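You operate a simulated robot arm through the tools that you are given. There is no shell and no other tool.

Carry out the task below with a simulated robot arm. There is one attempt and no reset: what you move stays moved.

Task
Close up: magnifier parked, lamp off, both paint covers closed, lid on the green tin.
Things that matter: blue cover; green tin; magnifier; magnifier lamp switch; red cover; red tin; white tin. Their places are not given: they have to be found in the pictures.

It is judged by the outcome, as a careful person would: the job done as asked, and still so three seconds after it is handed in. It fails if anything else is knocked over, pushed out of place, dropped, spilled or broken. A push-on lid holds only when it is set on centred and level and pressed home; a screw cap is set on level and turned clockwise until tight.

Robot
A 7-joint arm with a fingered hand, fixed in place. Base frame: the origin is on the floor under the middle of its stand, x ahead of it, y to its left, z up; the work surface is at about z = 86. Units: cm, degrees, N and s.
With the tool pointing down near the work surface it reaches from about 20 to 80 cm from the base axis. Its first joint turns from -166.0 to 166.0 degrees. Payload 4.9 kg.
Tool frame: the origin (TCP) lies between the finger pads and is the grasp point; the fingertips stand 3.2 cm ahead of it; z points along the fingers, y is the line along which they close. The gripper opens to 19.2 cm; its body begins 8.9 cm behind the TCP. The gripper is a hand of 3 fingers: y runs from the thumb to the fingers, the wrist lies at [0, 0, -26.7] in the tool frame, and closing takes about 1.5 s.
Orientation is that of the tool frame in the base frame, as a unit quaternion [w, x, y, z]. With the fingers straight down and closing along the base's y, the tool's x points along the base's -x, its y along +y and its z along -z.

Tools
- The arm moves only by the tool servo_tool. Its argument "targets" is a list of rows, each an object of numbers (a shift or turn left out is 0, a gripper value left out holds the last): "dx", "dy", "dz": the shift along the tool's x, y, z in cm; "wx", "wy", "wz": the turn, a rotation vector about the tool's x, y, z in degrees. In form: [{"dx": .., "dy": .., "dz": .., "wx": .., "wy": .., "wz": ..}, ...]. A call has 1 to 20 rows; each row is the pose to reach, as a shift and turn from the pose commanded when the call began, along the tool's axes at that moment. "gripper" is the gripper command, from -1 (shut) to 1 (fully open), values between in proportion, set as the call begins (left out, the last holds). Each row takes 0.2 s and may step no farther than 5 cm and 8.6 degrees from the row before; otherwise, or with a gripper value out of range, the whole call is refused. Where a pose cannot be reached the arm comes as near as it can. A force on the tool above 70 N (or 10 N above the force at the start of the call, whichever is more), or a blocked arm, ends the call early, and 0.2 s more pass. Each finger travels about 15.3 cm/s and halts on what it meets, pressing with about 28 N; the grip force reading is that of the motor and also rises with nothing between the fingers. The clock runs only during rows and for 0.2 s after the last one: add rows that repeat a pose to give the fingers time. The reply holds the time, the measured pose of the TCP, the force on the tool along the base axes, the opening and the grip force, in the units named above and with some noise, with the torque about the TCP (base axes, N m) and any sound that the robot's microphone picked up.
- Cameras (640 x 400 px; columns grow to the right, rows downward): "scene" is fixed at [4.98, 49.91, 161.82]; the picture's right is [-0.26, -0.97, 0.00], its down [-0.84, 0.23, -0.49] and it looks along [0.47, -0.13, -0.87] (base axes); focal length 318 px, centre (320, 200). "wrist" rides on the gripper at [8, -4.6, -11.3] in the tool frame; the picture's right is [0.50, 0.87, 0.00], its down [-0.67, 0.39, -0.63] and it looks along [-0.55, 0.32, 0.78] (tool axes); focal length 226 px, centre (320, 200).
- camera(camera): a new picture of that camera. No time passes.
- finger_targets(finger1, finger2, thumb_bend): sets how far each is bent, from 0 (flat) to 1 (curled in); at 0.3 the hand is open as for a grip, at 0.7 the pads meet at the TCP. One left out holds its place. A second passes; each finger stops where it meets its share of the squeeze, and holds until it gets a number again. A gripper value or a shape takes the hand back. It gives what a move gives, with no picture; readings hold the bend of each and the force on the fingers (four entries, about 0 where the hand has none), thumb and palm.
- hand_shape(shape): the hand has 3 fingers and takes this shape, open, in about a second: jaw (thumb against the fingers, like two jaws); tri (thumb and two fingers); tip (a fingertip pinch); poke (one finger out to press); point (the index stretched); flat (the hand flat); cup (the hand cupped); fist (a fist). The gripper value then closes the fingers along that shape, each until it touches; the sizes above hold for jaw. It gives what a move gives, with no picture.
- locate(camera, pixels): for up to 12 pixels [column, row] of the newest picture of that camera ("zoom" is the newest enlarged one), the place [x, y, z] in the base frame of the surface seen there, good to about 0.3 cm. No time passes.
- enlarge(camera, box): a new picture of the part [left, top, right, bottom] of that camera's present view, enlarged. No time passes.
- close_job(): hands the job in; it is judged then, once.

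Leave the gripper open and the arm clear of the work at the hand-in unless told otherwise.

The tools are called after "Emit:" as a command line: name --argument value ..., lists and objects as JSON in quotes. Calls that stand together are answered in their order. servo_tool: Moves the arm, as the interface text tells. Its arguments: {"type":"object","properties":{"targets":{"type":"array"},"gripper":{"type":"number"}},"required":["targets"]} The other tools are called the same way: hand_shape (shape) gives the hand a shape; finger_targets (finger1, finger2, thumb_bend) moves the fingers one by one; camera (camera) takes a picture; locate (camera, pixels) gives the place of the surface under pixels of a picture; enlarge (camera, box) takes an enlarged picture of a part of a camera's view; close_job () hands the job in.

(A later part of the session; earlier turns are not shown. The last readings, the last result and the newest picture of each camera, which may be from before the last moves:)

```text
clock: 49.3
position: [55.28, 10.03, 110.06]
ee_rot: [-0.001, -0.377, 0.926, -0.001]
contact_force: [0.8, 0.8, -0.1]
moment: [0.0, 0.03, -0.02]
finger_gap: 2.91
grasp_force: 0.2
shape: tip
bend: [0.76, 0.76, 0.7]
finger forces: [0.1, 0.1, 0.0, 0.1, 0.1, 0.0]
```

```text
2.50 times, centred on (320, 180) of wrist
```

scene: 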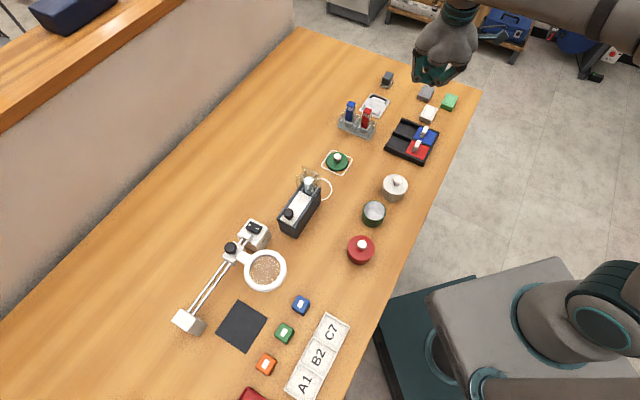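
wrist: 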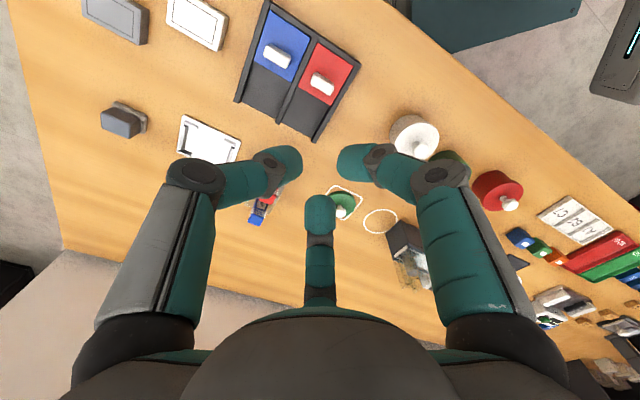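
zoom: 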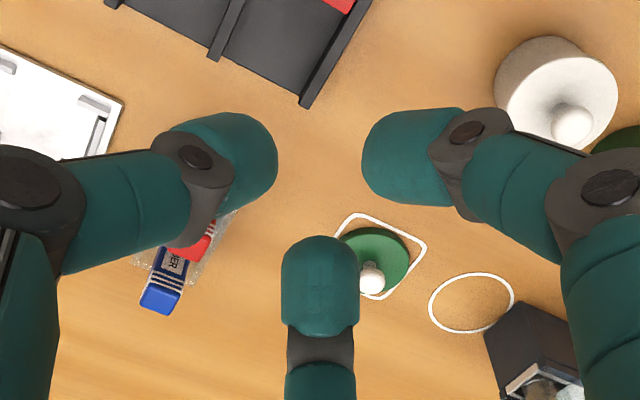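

In tip shape the three tips pinch symmetrically about the TCP axis, curled inward so they hold below a ball's equator – good for the knob. I now measure the dispenser bracket next to the lid, and the tins, for clearances.

Emit:
enlarge --camera "scene" --box '[290, 140, 420, 260]'

Emit:
locate --camera "zoom" --pixels '[[93, 95], [65, 120], [130, 120], [88, 150], [180, 170], [60, 230], [130, 190], [385, 260], [350, 250], [420, 255], [385, 285], [385, 225]]'

Emit:
locate --camera "zoom" --pixels '[[342, 240], [424, 246], [380, 221], [385, 287], [462, 140], [478, 150], [445, 175], [495, 180], [462, 160], [340, 345], [342, 365], [320, 365]]'

```text
3.33 times, centred on (355, 200) of scene
```

zoom: 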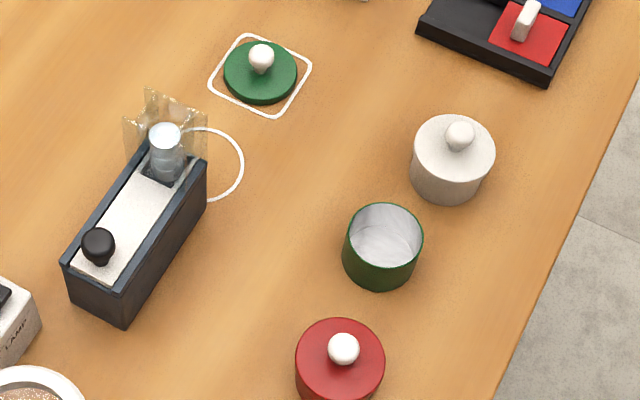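

```text
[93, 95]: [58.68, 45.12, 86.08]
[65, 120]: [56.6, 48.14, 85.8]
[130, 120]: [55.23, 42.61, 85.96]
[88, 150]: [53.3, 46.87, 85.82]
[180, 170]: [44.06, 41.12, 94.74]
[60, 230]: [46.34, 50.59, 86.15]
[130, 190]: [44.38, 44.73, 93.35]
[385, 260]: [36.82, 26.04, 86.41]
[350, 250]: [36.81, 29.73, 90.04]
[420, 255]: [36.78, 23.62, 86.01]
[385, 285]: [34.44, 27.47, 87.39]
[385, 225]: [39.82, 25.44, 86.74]
```

```text
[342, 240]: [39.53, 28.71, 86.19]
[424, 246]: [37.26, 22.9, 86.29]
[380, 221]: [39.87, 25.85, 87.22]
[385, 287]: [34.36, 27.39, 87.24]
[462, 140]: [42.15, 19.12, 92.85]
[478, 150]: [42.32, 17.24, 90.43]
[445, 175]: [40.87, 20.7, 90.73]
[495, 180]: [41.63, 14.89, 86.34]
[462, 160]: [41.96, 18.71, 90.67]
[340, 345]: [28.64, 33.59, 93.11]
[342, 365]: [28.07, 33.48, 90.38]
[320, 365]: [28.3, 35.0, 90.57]
```

The tins' lid plates top out near 90.7 with knobs to 93. I move above the green lid and turn the hand 49° so that later the white tin will sit between two fingers; staying at z≈108.

Emit:
servo_tool --targets '[{"dx": -2.2, "dy": 2.0, "dz": 0.3, "wz": -7}, {"dx": -4.4, "dy": 4.0, "dz": 0.6, "wz": -14}, {"dx": -6.6, "dy": 6.0, "dz": 0.9, "wz": -21}, {"dx": -8.8, "dy": 8.0, "dz": 1.2, "wz": -28}, {"dx": -11.0, "dy": 10.0, "dz": 1.5, "wz": -35}, {"dx": -13.2, "dy": 12.0, "dz": 1.8, "wz": -42}, {"dx": -15.38, "dy": 13.91, "dz": 2, "wz": -48.7}, {"dx": -15.38, "dy": 13.91, "dz": 2, "wz": -48.7}]' --gripper -0.4

Emit:
camera --camera "wrist"

Emit:
camera --camera "scene"

```text
clock: 51.1
position: [56.66, 30.68, 108.33]
ee_rot: [0.0, 0.725, -0.689, 0.001]
contact_force: [-0.5, -0.1, 0.4]
moment: [0.03, -0.02, 0.02]
finger_gap: 5.73
grasp_force: 0.0
shape: tip
bend: [0.48, 0.48, 0.7]
finger forces: [0.0, 0.1, 0.0, 0.0, 0.0, 0.1]
```

```text
taken
```

wrist: 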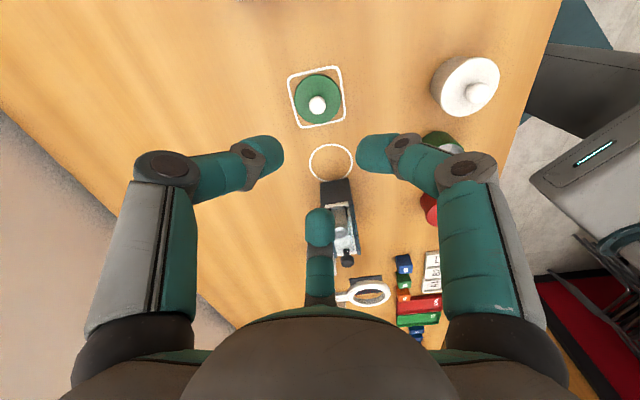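

```text
taken
```

scene: 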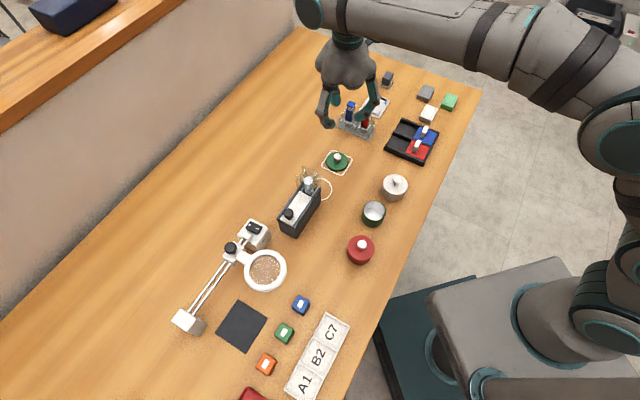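

The fingers stay symmetric around the axis. I measure fingertips and lid in this view to align the axis with the knob.

Emit:
locate --camera "wrist" --pixels '[[278, 140], [282, 158], [360, 142], [357, 158], [320, 211], [308, 225], [333, 225], [318, 103], [310, 100], [326, 104], [318, 96], [318, 112]]'

Emit:
enlarge --camera "wrist" --box '[270, 50, 370, 140]'

Emit:
locate --camera "zoom" --pixels '[[315, 235], [280, 235], [350, 235], [315, 200], [315, 270], [220, 220], [415, 210], [315, 115], [310, 320], [260, 150], [380, 150], [380, 290]]'

```text
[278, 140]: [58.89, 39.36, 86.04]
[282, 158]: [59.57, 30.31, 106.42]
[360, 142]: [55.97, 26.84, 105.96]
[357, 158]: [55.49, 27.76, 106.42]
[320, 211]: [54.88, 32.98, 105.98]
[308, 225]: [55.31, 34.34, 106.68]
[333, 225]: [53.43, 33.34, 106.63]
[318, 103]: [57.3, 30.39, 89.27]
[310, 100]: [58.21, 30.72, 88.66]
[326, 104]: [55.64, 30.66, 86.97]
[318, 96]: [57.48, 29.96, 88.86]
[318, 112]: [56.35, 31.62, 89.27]
```

```text
4.44 times, centred on (320, 95) of wrist
```

zoom: 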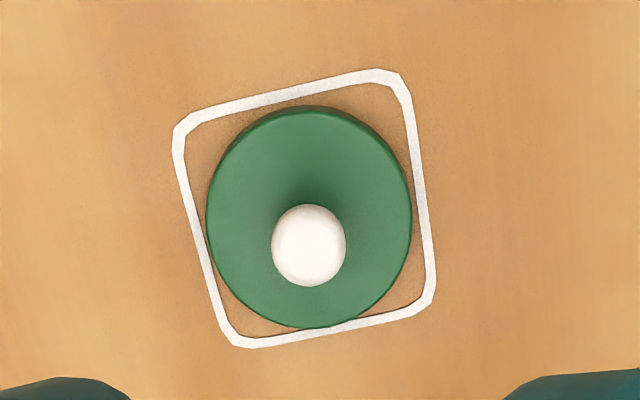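

```text
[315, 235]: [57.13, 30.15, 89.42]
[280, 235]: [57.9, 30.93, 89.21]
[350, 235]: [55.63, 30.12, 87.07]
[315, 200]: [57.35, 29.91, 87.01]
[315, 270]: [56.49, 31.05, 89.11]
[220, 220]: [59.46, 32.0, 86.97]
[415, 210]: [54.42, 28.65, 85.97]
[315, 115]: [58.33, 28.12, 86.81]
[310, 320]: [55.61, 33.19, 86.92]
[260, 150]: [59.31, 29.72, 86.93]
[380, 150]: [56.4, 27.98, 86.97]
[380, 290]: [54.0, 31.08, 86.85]
```

The knob centre projects to about (56.93,30.82), 0.3 cm off the tool axis. I correct that and lower to TCP z≈96, still above the knob, then re-check.

Emit:
servo_tool --targets '[{"dx": -0.13, "dy": -0.28, "dz": 3}, {"dx": -0.13, "dy": -0.28, "dz": 6}, {"dx": -0.13, "dy": -0.28, "dz": 9}, {"dx": -0.13, "dy": -0.28, "dz": 12.3}, {"dx": -0.13, "dy": -0.28, "dz": 12.3}]'

Emit:
camera --camera "wrist"

Emit:
enlarge --camera "wrist" --box '[240, 60, 400, 240]'

Emit:
enlarge --camera "scene" --box '[280, 80, 400, 200]'

```text
clock: 52.3
position: [57.0, 30.9, 95.84]
ee_rot: [0.0, 0.726, -0.688, 0.001]
contact_force: [0.1, -0.1, 0.2]
moment: [-0.01, 0.0, -0.01]
finger_gap: 5.74
grasp_force: 0.0
shape: tip
bend: [0.48, 0.48, 0.7]
finger forces: [0.1, 0.1, 0.0, 0.0, 0.0, 0.0]
```

```text
taken
```

wrist: 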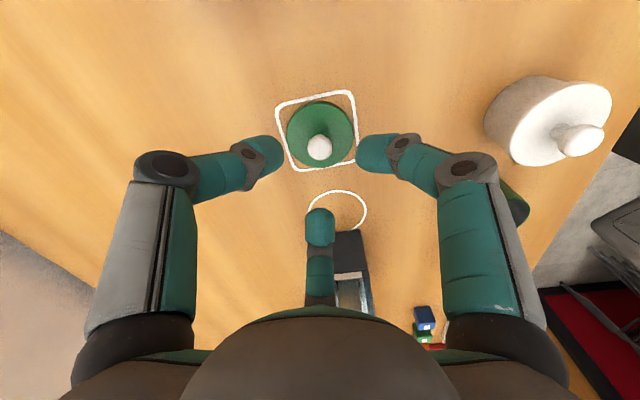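

```text
2.22 times, centred on (320, 150) of wrist
```

zoom: 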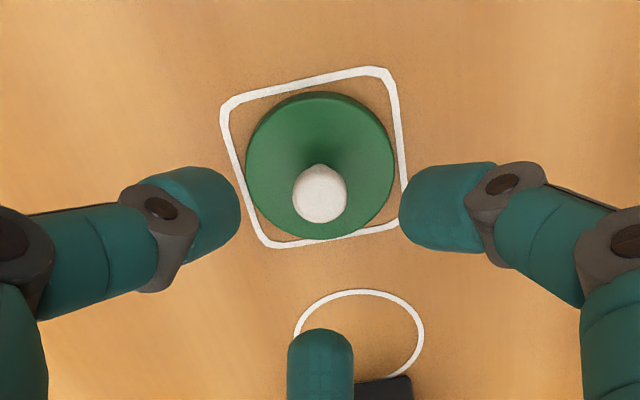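

```text
3.33 times, centred on (340, 140) of scene
```

zoom: 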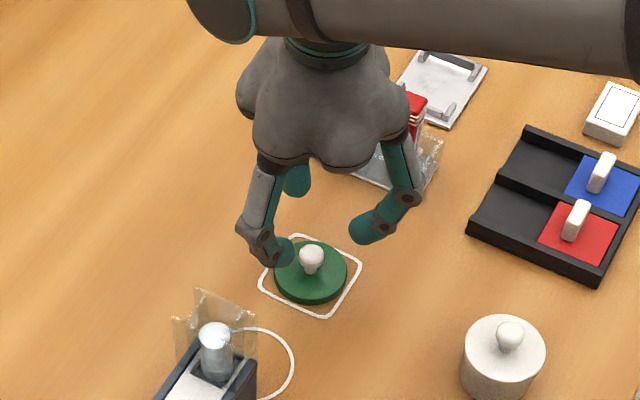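

The knob sits right on the tool axis (measured (320,147.8) vs expected (320,148.8)). I lower to TCP z≈90.4 with the tips around the knob.

Emit:
servo_tool --targets '[{"dz": 1.5}, {"dz": 3.0}, {"dz": 4.2}, {"dz": 5.0}, {"dz": 5.4}, {"dz": 5.4}]'

Emit:
enlarge --camera "wrist" --box '[220, 80, 420, 260]'

Emit:
enlarge --camera "scene" --box '[290, 110, 390, 200]'

```text
clock: 53.7
position: [56.79, 30.82, 90.44]
ee_rot: [0.0, 0.726, -0.688, 0.0]
contact_force: [-0.2, -0.9, 0.0]
moment: [0.03, 0.0, 0.0]
finger_gap: 5.73
grasp_force: 0.0
shape: tip
bend: [0.48, 0.48, 0.7]
finger forces: [0.0, 0.0, 0.0, 0.0, 0.0, 0.1]
```

```text
2.22 times, centred on (320, 170) of wrist
```

zoom: 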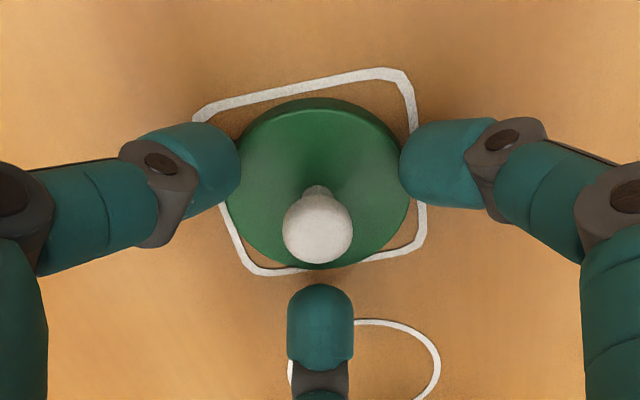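

```text
4.44 times, centred on (340, 155) of scene
```

zoom: 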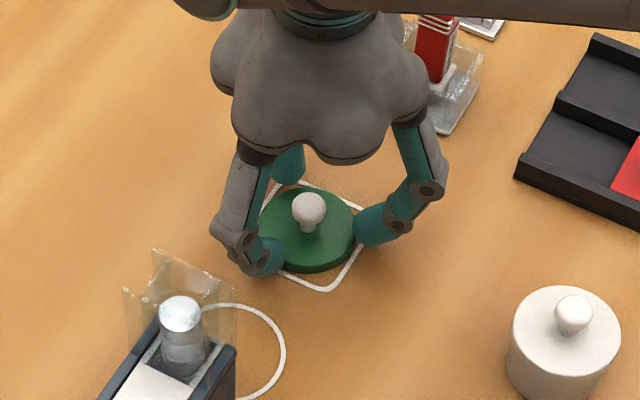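

No contact so far, the tips surround the knob evenly. I close in two stages: first to a 2.9 cm gap.

Emit:
servo_tool --targets '[{"dz": 0}, {"dz": 0}, {"dz": 0}, {"dz": 0}, {"dz": 0}]' --gripper -0.7

Emit:
enlarge --camera "wrist" --box '[220, 80, 420, 260]'

Emit:
enlarge --camera "scene" --box '[290, 110, 390, 200]'

```text
clock: 54.9
position: [56.79, 30.83, 90.51]
ee_rot: [0.0, 0.725, -0.689, -0.001]
contact_force: [-0.6, 0.1, 0.5]
moment: [-0.03, -0.01, 0.01]
finger_gap: 2.89
grasp_force: 0.1
shape: tip
bend: [0.76, 0.76, 0.7]
finger forces: [0.1, 0.0, 0.0, 0.0, 0.0, 0.1]
```

```text
2.22 times, centred on (320, 170) of wrist
```

zoom: 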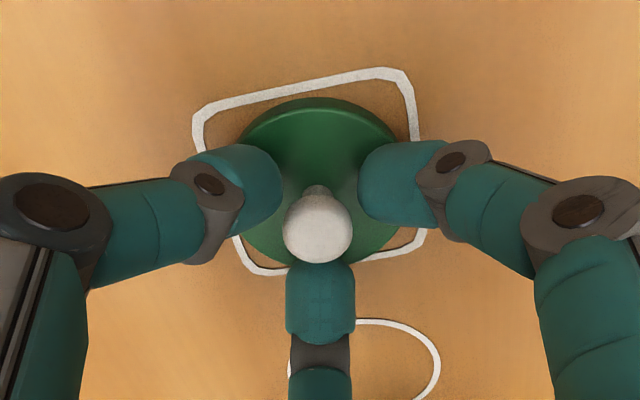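

```text
4.44 times, centred on (340, 155) of scene
```

zoom: 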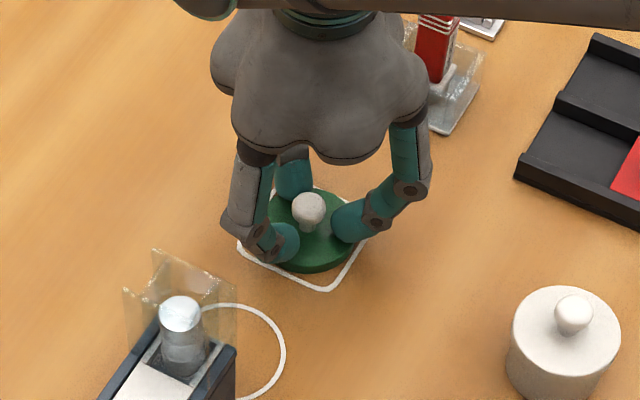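

The tips are at the knob's lower half. I close further until the fingers hold it.

Emit:
servo_tool --targets '[{"dz": 0}, {"dz": 0}, {"dz": 0}, {"dz": 0}, {"dz": 0}, {"dz": 0}]' --gripper -1

Emit:
enlarge --camera "wrist" --box '[220, 80, 420, 260]'

Emit:
enlarge --camera "scene" --box '[290, 110, 390, 200]'

```text
clock: 56.3
position: [56.74, 30.78, 90.42]
ee_rot: [0.0, 0.726, -0.688, 0.0]
contact_force: [0.4, -0.2, -0.6]
moment: [0.0, 0.0, 0.01]
finger_gap: 1.45
grasp_force: 28.0
shape: tip
bend: [0.74, 0.74, 0.68]
finger forces: [23.1, 23.7, 0.1, 0.0, 24.0, 0.0]
```

```text
2.22 times, centred on (320, 170) of wrist
```

zoom: 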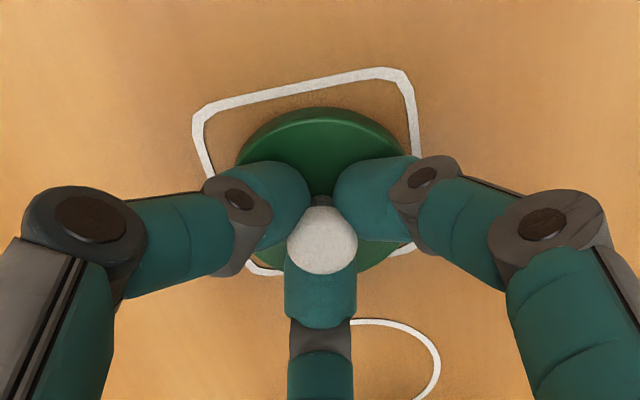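

```text
4.44 times, centred on (340, 155) of scene
```

zoom: 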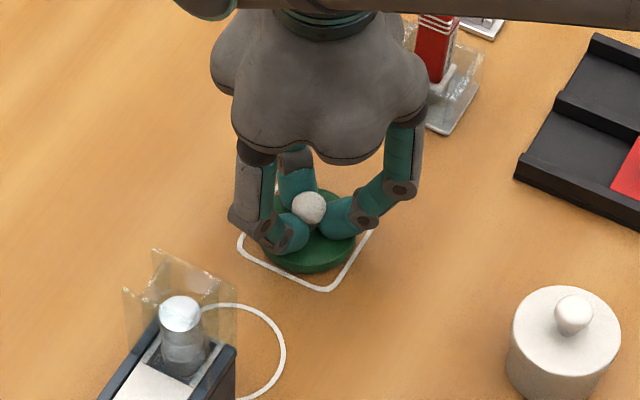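

All three fingers hold with ~23 N under the ball. I lift 3 cm slowly and check that the lid hangs level.

Emit:
servo_tool --targets '[{"dz": -0.3}, {"dz": -0.8}, {"dz": -1.5}, {"dz": -2.3}, {"dz": -3}, {"dz": -3}]'

Emit:
enlarge --camera "scene" --box '[300, 110, 370, 180]'

Emit:
enlarge --camera "wrist" --box '[220, 80, 420, 260]'

```text
clock: 57.7
position: [56.85, 30.84, 93.42]
ee_rot: [-0.001, 0.726, -0.688, 0.0]
contact_force: [0.3, 0.2, -0.2]
moment: [0.02, 0.0, -0.01]
finger_gap: 1.44
grasp_force: 28.5
shape: tip
bend: [0.74, 0.74, 0.68]
finger forces: [23.2, 23.9, 0.0, 0.1, 24.1, 0.0]
```

```text
5.71 times, centred on (335, 145) of scene
```

zoom: 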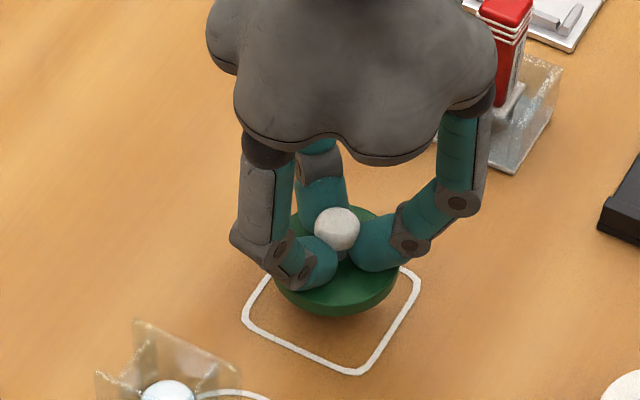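

```text
2.22 times, centred on (320, 170) of wrist
```

zoom: 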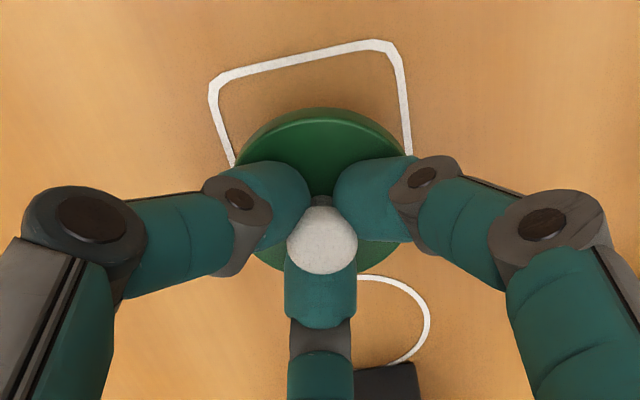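

The lid hangs just as it was gripped. I measure plate heights around it to check its level.

Emit:
locate --camera "zoom" --pixels '[[265, 145], [300, 125], [340, 122], [375, 140], [320, 160], [275, 255], [370, 250], [322, 240], [322, 215], [395, 165]]'

Emit:
enlarge --camera "scene" --box '[315, 135, 365, 175]'

Emit:
locate --camera "zoom" --pixels '[[255, 250], [320, 275], [390, 260], [425, 225], [325, 150], [325, 120], [390, 140], [300, 255]]'

```text
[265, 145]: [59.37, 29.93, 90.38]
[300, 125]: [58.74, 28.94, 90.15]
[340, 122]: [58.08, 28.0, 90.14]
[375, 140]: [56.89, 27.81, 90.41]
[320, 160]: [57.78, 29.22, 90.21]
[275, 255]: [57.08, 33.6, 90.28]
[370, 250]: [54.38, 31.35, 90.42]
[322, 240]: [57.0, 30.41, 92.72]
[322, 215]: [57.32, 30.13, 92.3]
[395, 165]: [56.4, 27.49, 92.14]
```

```text
10.00 times, centred on (340, 155) of scene
```

zoom: 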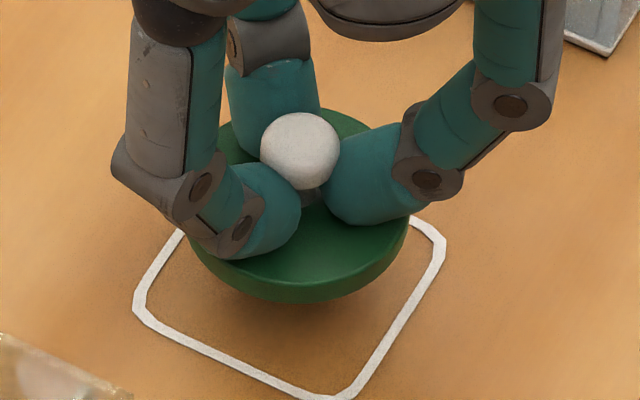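

```text
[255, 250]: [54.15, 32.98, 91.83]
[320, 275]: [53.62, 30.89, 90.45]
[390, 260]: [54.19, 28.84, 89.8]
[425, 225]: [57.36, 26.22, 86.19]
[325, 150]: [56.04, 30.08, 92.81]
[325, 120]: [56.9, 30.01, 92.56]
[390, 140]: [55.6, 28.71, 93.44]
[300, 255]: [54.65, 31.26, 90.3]
```

The plate reads 90.2–90.4 all round: level, centred on the axis, plate top 3.1 cm ahead of TCP. I lift to z≈108 and carry it over the green tin at about (38.5,26), keeping the orientation.

Emit:
servo_tool --targets '[{"dz": -2}, {"dz": -5}, {"dz": -8.5}, {"dz": -12}, {"dz": -14.6}, {"dx": 0.4, "dy": 2.0, "dz": -14.6}, {"dx": 1.1, "dy": 5.2, "dz": -14.6}, {"dx": 1.9, "dy": 9.0, "dz": -14.6}, {"dx": 2.65, "dy": 13.0, "dz": -14.6}, {"dx": 3.4, "dy": 16.6, "dz": -14.6}, {"dx": 3.8, "dy": 18.54, "dz": -14.6}, {"dx": 3.8, "dy": 18.54, "dz": -14.6}]'

Emit:
camera --camera "wrist"

Emit:
camera --camera "scene"

```text
clock: 60.3
position: [38.35, 25.93, 107.98]
ee_rot: [0.001, 0.725, -0.688, 0.0]
contact_force: [0.0, -0.2, -0.4]
moment: [-0.01, 0.03, -0.04]
finger_gap: 1.45
grasp_force: 27.9
shape: tip
bend: [0.74, 0.74, 0.68]
finger forces: [23.6, 26.3, 0.0, 0.0, 27.3, 0.0]
```

```text
taken
```

wrist: 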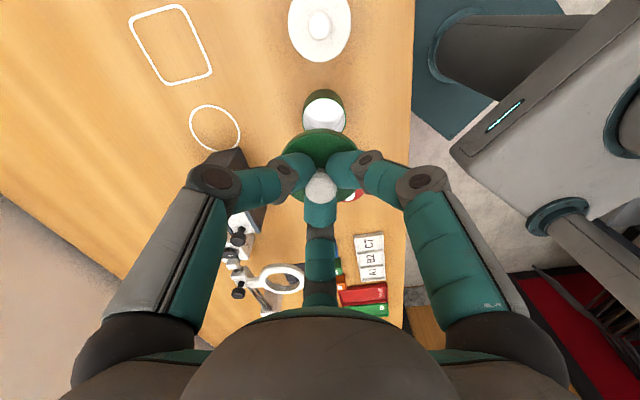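

```text
taken
```

scene: 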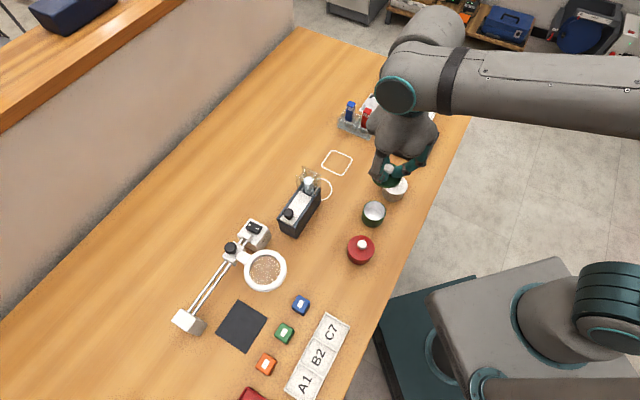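

In the wrist view the tin shows at (324,112), just beyond the lid. I enlarge to find the rim's outline and measure it.

Emit:
enlarge --camera "wrist" --box '[270, 80, 370, 180]'

Emit:
locate --camera "zoom" --pixels '[[335, 40], [255, 100], [418, 100], [340, 60], [300, 110], [380, 110], [340, 130], [280, 55], [395, 50], [320, 190], [245, 190], [410, 190]]'

```text
4.00 times, centred on (320, 130) of wrist
```

zoom: 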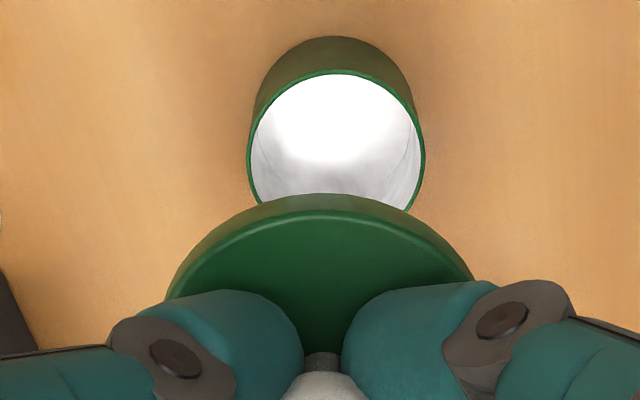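

```text
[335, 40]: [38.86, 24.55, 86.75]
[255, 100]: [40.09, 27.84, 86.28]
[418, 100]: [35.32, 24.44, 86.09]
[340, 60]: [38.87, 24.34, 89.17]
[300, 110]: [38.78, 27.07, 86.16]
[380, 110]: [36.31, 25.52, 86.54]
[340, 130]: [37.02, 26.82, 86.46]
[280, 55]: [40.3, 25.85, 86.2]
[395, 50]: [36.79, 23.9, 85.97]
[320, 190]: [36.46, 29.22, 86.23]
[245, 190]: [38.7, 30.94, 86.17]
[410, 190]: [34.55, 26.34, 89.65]
```

The rim outline runs from column 247 to 425 with its near edge at row 70 of this enlargement. I zoom closer and take rim points for its height and centre.

Emit:
enlarge --camera "wrist" --box '[296, 84, 352, 134]'

Emit:
locate --camera "zoom" --pixels '[[320, 103], [420, 102], [470, 125], [515, 190], [537, 260], [225, 155], [190, 210], [182, 270], [260, 122], [500, 335], [360, 97], [195, 310]]'

```text
8.00 times, centred on (324, 109) of wrist
```

zoom: 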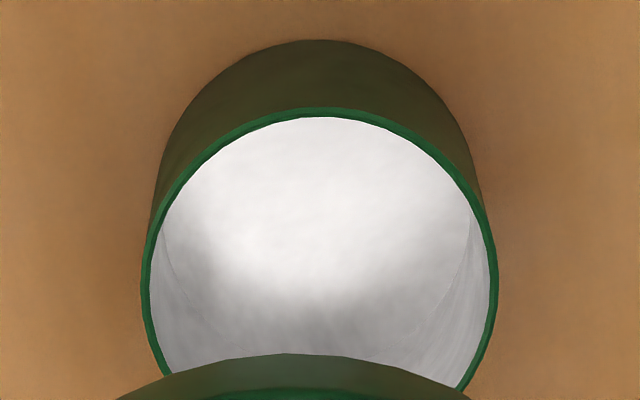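

```text
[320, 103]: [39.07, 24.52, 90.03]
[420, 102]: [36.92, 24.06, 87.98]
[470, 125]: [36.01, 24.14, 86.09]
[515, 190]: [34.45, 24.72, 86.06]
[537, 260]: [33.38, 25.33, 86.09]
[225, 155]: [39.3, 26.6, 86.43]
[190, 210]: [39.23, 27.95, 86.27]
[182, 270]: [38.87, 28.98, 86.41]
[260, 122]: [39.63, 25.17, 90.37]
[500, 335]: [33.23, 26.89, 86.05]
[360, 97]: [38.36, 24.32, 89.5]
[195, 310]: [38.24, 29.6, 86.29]
```

From this, the tin's centre is about 1.2 cm farther in the camera's heading and 0.5 cm to its right, i.e. near (37.3,26.6), rim z≈90.2. I cross-check with rim points in the scene camera.

Emit:
enlarge --camera "scene" --box '[353, 193, 393, 233]'

Emit:
locate --camera "zoom" --pixels '[[200, 160], [201, 180], [425, 190], [300, 75], [310, 265], [420, 140], [215, 120], [250, 250], [380, 255], [350, 78], [204, 150], [427, 170]]'

```text
10.00 times, centred on (373, 213) of scene
```

zoom: 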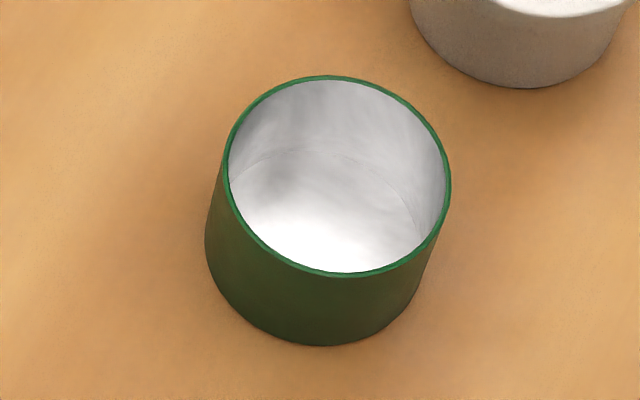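

```text
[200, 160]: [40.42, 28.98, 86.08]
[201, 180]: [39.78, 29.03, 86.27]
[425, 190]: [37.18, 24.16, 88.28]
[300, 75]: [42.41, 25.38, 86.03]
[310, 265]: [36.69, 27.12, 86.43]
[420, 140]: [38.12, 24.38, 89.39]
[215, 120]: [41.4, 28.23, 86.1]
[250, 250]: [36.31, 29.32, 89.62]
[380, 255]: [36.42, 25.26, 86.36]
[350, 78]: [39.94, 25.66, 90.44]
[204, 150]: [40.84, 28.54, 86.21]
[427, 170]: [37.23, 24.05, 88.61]
```

I take exact rim points now: (225,165), (448,185), (325,78), (342,275), and two diagonals.

Emit:
locate --camera "zoom" --pixels '[[225, 165], [448, 185], [325, 78], [342, 275], [253, 105], [420, 117], [258, 245], [430, 238], [224, 175], [449, 180], [300, 81], [375, 273]]'

```text
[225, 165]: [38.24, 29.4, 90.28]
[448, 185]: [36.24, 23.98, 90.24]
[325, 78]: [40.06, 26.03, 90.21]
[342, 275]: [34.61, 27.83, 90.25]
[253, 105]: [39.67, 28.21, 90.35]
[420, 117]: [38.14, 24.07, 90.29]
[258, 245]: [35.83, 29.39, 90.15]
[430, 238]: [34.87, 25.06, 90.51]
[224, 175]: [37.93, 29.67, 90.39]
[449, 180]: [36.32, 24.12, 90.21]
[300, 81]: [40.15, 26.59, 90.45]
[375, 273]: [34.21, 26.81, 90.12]
```

Rim fit gives centre (37.2,26.75), z 90.27; both cameras agree to 0.15 cm. I shift there (dx −0.80, dy +1.05) and lower to TCP z≈97 (lid about 2.7 cm above the rim).

Emit:
servo_tool --targets '[{"dx": -0.4, "dy": 0.5}, {"dx": -0.8, "dy": 1.05}, {"dx": -0.8, "dy": 1.05, "dz": 2.5}, {"dx": -0.8, "dy": 1.05, "dz": 5.5}, {"dx": -0.8, "dy": 1.05, "dz": 8.5}, {"dx": -0.8, "dy": 1.05, "dz": 11}, {"dx": -0.8, "dy": 1.05, "dz": 11}]'

Emit:
enlarge --camera "wrist" --box '[260, 80, 380, 200]'

Emit:
enlarge --camera "scene" --box '[343, 173, 403, 233]'

```text
clock: 61.9
position: [37.33, 26.79, 97.17]
ee_rot: [-0.001, 0.726, -0.688, 0.0]
contact_force: [0.0, -0.2, 0.4]
moment: [-0.02, 0.01, 0.02]
finger_gap: 1.46
grasp_force: 28.0
shape: tip
bend: [0.74, 0.74, 0.68]
finger forces: [24.2, 27.6, 0.0, 0.0, 27.8, 0.0]
```

```text
3.33 times, centred on (320, 140) of wrist
```

zoom: 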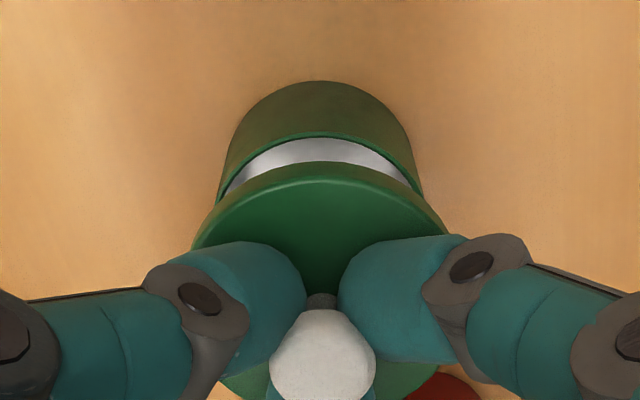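

```text
6.67 times, centred on (373, 203) of scene
```

zoom: 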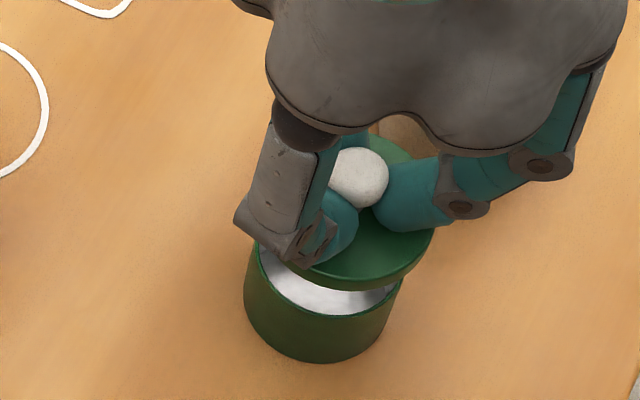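

Laterally the lid and tin coincide (columns 319 vs 320); along the camera heading the lid looks about 0.15 cm short. I check the same from the scene camera with points on the lid's edge and the rim.

Emit:
locate --camera "zoom" --pixels '[[357, 279], [330, 275], [400, 265], [425, 245], [433, 232], [358, 180], [385, 140], [405, 155], [325, 312], [300, 304], [360, 309], [385, 297]]'

Emit:
enlarge --camera "scene" --box '[355, 193, 395, 230]'

```text
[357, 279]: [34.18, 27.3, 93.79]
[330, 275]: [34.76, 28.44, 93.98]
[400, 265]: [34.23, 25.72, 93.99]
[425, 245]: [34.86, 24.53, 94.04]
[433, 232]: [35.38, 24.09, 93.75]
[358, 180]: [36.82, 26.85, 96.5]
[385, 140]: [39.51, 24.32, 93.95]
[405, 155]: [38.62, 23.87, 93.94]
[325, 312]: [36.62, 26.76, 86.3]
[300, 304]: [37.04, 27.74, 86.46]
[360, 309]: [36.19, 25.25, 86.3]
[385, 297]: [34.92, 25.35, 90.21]
```

```text
10.81 times, centred on (375, 212) of scene
```

zoom: 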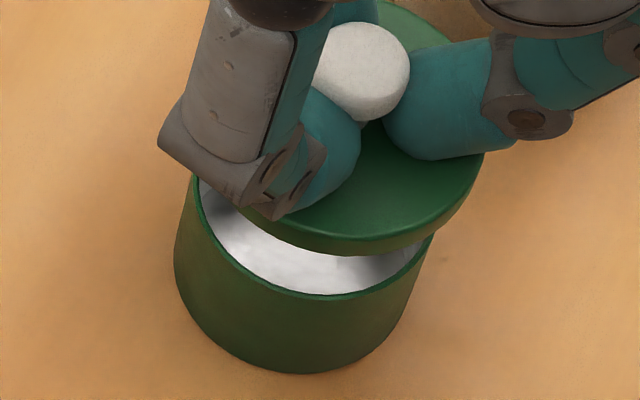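

Fitting the lid's edge gives centre (37.22,26.58) versus the tin's (37.19,26.76): 0.17 cm short, agreeing with the wrist view. I correct by dx −0.17 and lower to about 0.6 cm above the rim, then re-check.

Emit:
servo_tool --targets '[{"dx": -0.17, "dy": 0.02}, {"dx": -0.17, "dy": 0.02, "dz": 0.8}, {"dx": -0.17, "dy": 0.02, "dz": 1.6}, {"dx": -0.17, "dy": 0.02, "dz": 2.2}, {"dx": -0.17, "dy": 0.02, "dz": 2.2}]'

Emit:
enlarge --camera "wrist" --box '[260, 100, 380, 200]'

Emit:
enlarge --camera "scene" --box '[355, 193, 395, 230]'

```text
clock: 63.1
position: [37.33, 26.99, 94.71]
ee_rot: [0.0, 0.726, -0.688, 0.0]
contact_force: [-0.2, -0.7, -1.1]
moment: [0.03, 0.01, 0.0]
finger_gap: 1.45
grasp_force: 28.1
shape: tip
bend: [0.74, 0.74, 0.68]
finger forces: [24.3, 27.9, 0.1, 0.0, 27.8, 0.0]
```

```text
4.00 times, centred on (320, 150) of wrist
```

zoom: 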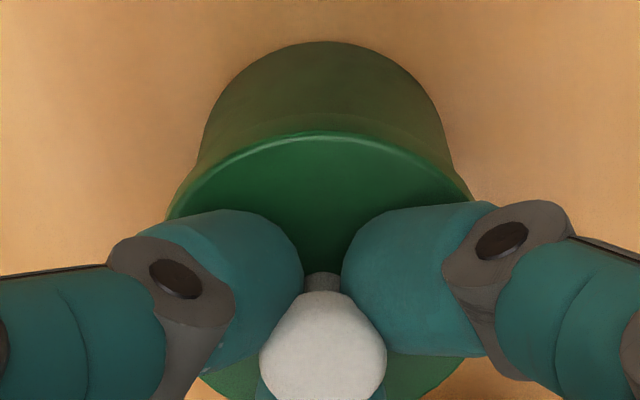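

```text
10.81 times, centred on (375, 212) of scene
```

zoom: 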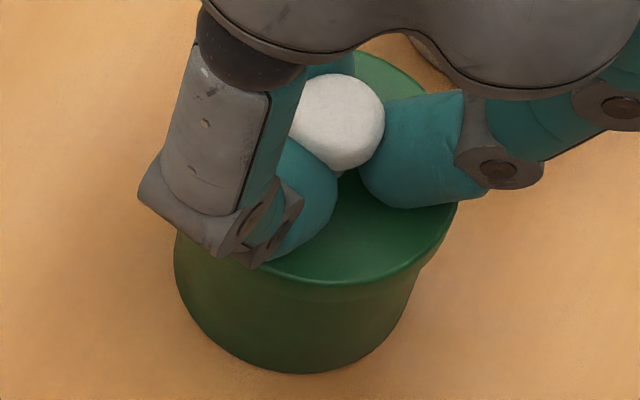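

The lid's outline sits concentric over the tin (predicted right edge column 459, seen 458). I lower in 0.1–0.2 cm steps until the lid meets the rim.

Emit:
servo_tool --targets '[{"dz": 0.2}, {"dz": 0.35}, {"dz": 0.45}, {"dz": 0.55}, {"dz": 0.55}]'

Emit:
enlarge --camera "scene" --box '[355, 193, 395, 230]'

```text
clock: 64.3
position: [37.33, 26.84, 94.33]
ee_rot: [0.0, 0.726, -0.688, 0.001]
contact_force: [-0.3, 0.4, -0.7]
moment: [0.02, 0.02, 0.0]
finger_gap: 1.42
grasp_force: 27.8
shape: tip
bend: [0.74, 0.74, 0.68]
finger forces: [24.3, 27.8, 0.0, 0.1, 27.9, 0.0]
```

```text
10.81 times, centred on (375, 212) of scene
```

zoom: 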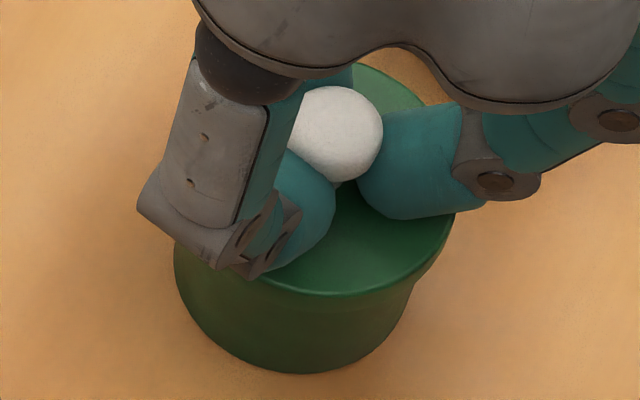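

Still no contact force. I continue down a few tenths.

Emit:
servo_tool --targets '[{"dz": 0.1}, {"dz": 0.2}, {"dz": 0.3}, {"dz": 0.3}]'

Emit:
enlarge --camera "scene" --box '[355, 193, 395, 230]'

```text
clock: 65.3
position: [37.46, 27.06, 94.15]
ee_rot: [-0.001, 0.725, -0.688, 0.0]
contact_force: [0.8, 0.0, 14.6]
moment: [-0.38, -0.18, 0.01]
finger_gap: 1.51
grasp_force: 27.8
shape: tip
bend: [0.74, 0.74, 0.68]
finger forces: [36.2, 36.2, 0.0, 0.0, 41.5, 0.1]
```

```text
10.81 times, centred on (375, 212) of scene
```

zoom: 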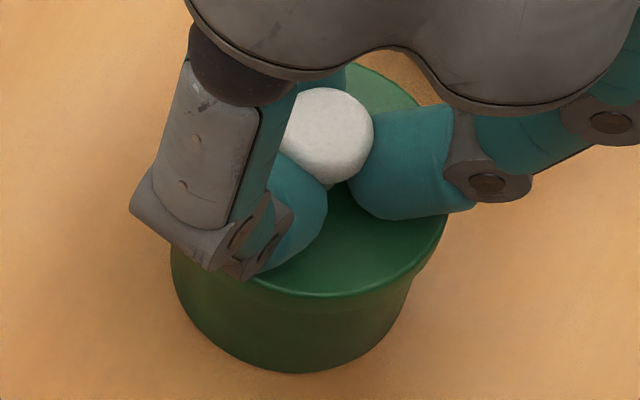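

Contact: 14.6 N, with a moment that puts the first touch on the −y side of the rim. Before pressing I look at the wrist view and then ease up to re-check the centring.

Emit:
enlarge --camera "wrist" --box '[260, 100, 380, 200]'

Emit:
servo_tool --targets '[{"dz": -0.15}, {"dz": -0.3}, {"dz": -0.3}]'

Emit:
enlarge --camera "scene" --box '[355, 193, 395, 230]'

Emit:
enlarge --camera "wrist" --box '[260, 100, 380, 200]'

```text
4.00 times, centred on (320, 150) of wrist
```

zoom: 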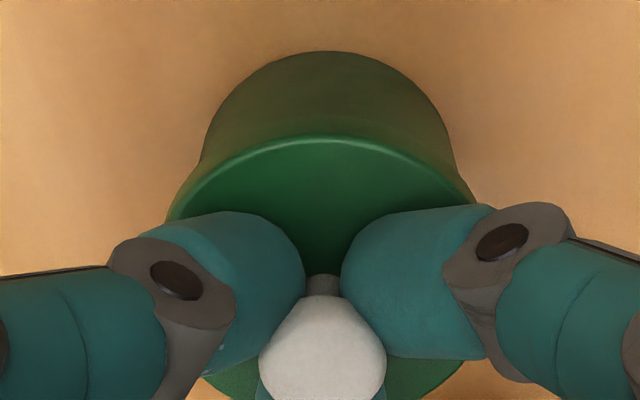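

```text
clock: 66.1
position: [37.24, 26.88, 94.13]
ee_rot: [0.003, 0.725, -0.688, 0.0]
contact_force: [-1.0, -0.4, 0.7]
moment: [0.01, 0.02, -0.01]
finger_gap: 1.52
grasp_force: 28.2
shape: tip
bend: [0.74, 0.74, 0.68]
finger forces: [31.6, 34.8, 0.0, 0.1, 34.5, 0.0]
```

```text
10.81 times, centred on (375, 212) of scene
```

zoom: 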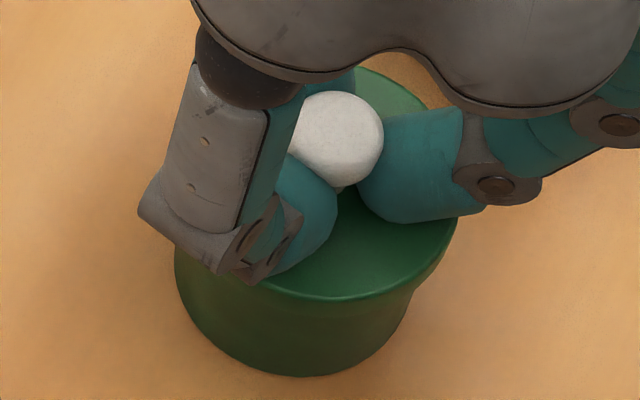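

```text
4.00 times, centred on (320, 150) of wrist
```

zoom: 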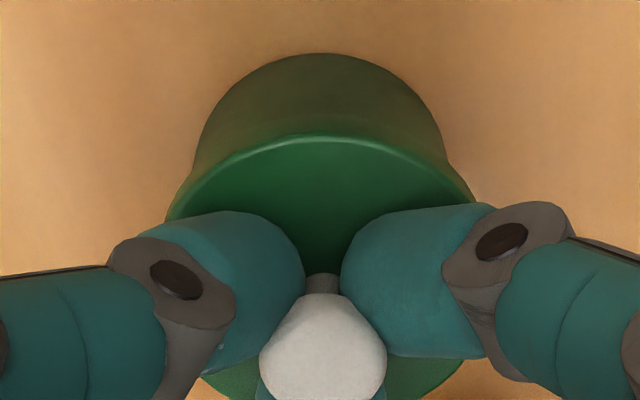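

Contact is released. I take points on the lid edge and on the tin's wall in the scene view to compare their centres directly.

Emit:
locate --camera "scene" --pixels '[[373, 213]]'

Emit:
enlarge --camera "scene" --box '[355, 193, 395, 230]'

Emit:
locate --camera "zoom" --pixels '[[330, 293], [290, 285], [380, 286], [420, 268], [445, 240], [454, 220], [420, 105], [400, 88]]'

Emit:
locate --camera "zoom" --pixels '[[190, 290], [210, 320], [250, 340], [300, 345], [350, 340], [390, 315], [300, 320], [250, 310], [350, 320], [180, 262], [405, 295], [220, 300]]'

```text
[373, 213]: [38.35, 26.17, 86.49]
```

```text
10.81 times, centred on (375, 212) of scene
```

zoom: 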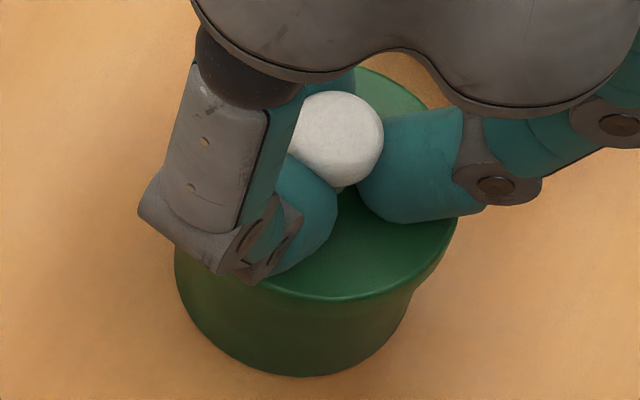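

```text
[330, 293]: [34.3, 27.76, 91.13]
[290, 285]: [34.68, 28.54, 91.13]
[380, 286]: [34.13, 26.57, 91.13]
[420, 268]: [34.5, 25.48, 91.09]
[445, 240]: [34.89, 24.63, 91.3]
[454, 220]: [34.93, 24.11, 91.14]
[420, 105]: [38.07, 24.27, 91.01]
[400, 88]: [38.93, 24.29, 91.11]
```

```text
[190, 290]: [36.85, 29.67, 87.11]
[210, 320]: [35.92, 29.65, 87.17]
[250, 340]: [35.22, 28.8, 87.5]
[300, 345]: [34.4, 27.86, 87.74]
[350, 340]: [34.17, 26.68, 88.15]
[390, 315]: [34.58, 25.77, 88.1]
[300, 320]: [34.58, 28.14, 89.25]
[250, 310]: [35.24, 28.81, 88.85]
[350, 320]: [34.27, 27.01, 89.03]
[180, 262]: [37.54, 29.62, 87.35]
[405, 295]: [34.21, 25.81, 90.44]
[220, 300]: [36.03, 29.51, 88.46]
```

Lid plate reads z≈91.1 all round (its underside at the rim); centres agree to about 0.15 cm. I check the plate's level from the wrist side too.

Emit:
enlarge --camera "wrist" --box '[260, 100, 380, 200]'

Emit:
locate --camera "zoom" --pixels '[[190, 200], [230, 170], [280, 150], [320, 145], [370, 150], [415, 170], [455, 195], [320, 200], [220, 375], [420, 375], [320, 250], [235, 390]]'

Emit:
locate --camera "zoom" --pixels '[[320, 115], [250, 125], [400, 125], [210, 140], [430, 140], [320, 90], [320, 65], [250, 90], [390, 90], [225, 110], [415, 110], [300, 75]]'

```text
4.00 times, centred on (320, 150) of wrist
```

zoom: 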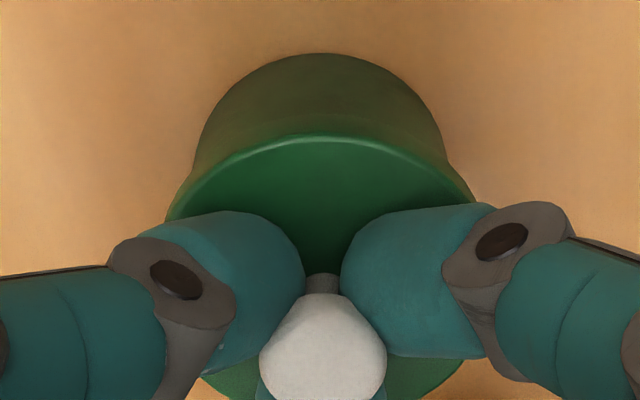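

```text
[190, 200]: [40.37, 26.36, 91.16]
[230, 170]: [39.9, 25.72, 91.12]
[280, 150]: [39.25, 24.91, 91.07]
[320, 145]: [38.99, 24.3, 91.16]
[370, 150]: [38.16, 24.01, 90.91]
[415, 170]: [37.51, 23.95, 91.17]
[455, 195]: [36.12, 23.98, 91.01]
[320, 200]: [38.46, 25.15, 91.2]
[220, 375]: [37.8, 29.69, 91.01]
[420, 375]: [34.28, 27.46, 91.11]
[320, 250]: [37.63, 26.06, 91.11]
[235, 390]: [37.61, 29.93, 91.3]
```

```text
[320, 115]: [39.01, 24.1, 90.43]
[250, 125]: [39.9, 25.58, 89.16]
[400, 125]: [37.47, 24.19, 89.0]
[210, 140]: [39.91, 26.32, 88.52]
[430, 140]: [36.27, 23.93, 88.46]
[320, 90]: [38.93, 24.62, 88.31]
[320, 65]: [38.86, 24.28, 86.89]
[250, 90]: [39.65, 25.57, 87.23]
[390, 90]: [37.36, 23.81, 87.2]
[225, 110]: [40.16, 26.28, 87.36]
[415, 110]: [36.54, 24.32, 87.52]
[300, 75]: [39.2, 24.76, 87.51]
```

The plate is level (90.9–91.2 everywhere) and centred to about 0.1 cm. I nudge 0.08/0.05 cm toward the tin's centre and press down in small steps, watching force and moment.

Emit:
servo_tool --targets '[{"dx": -0.05, "dy": 0.08}, {"dx": -0.05, "dy": 0.08, "dz": 0.15}, {"dx": -0.05, "dy": 0.08, "dz": 0.3}, {"dx": -0.05, "dy": 0.08, "dz": 0.45}, {"dx": -0.05, "dy": 0.08, "dz": 0.6}, {"dx": -0.05, "dy": 0.08, "dz": 0.6}]'

Emit:
enlarge --camera "scene" --box '[355, 193, 395, 230]'

Emit:
enlarge --camera "wrist" --box '[260, 100, 380, 200]'

```text
clock: 67.5
position: [37.35, 27.23, 93.91]
ee_rot: [-0.003, 0.725, -0.689, 0.001]
contact_force: [2.6, -1.7, 31.6]
moment: [-0.4, -0.99, 0.07]
finger_gap: 1.65
grasp_force: 27.6
shape: tip
bend: [0.75, 0.74, 0.68]
finger forces: [56.3, 47.3, 0.0, 0.1, 70.7, 0.0]
```

```text
10.81 times, centred on (375, 212) of scene
```

zoom: 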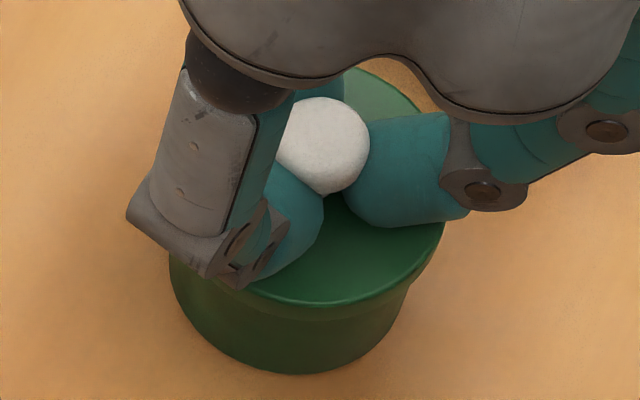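

```text
4.00 times, centred on (320, 150) of wrist
```

zoom: 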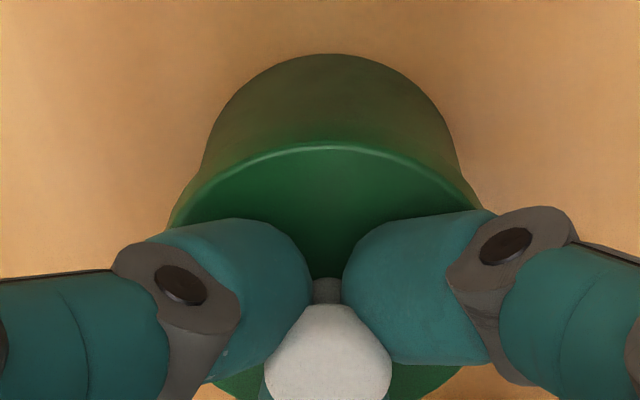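

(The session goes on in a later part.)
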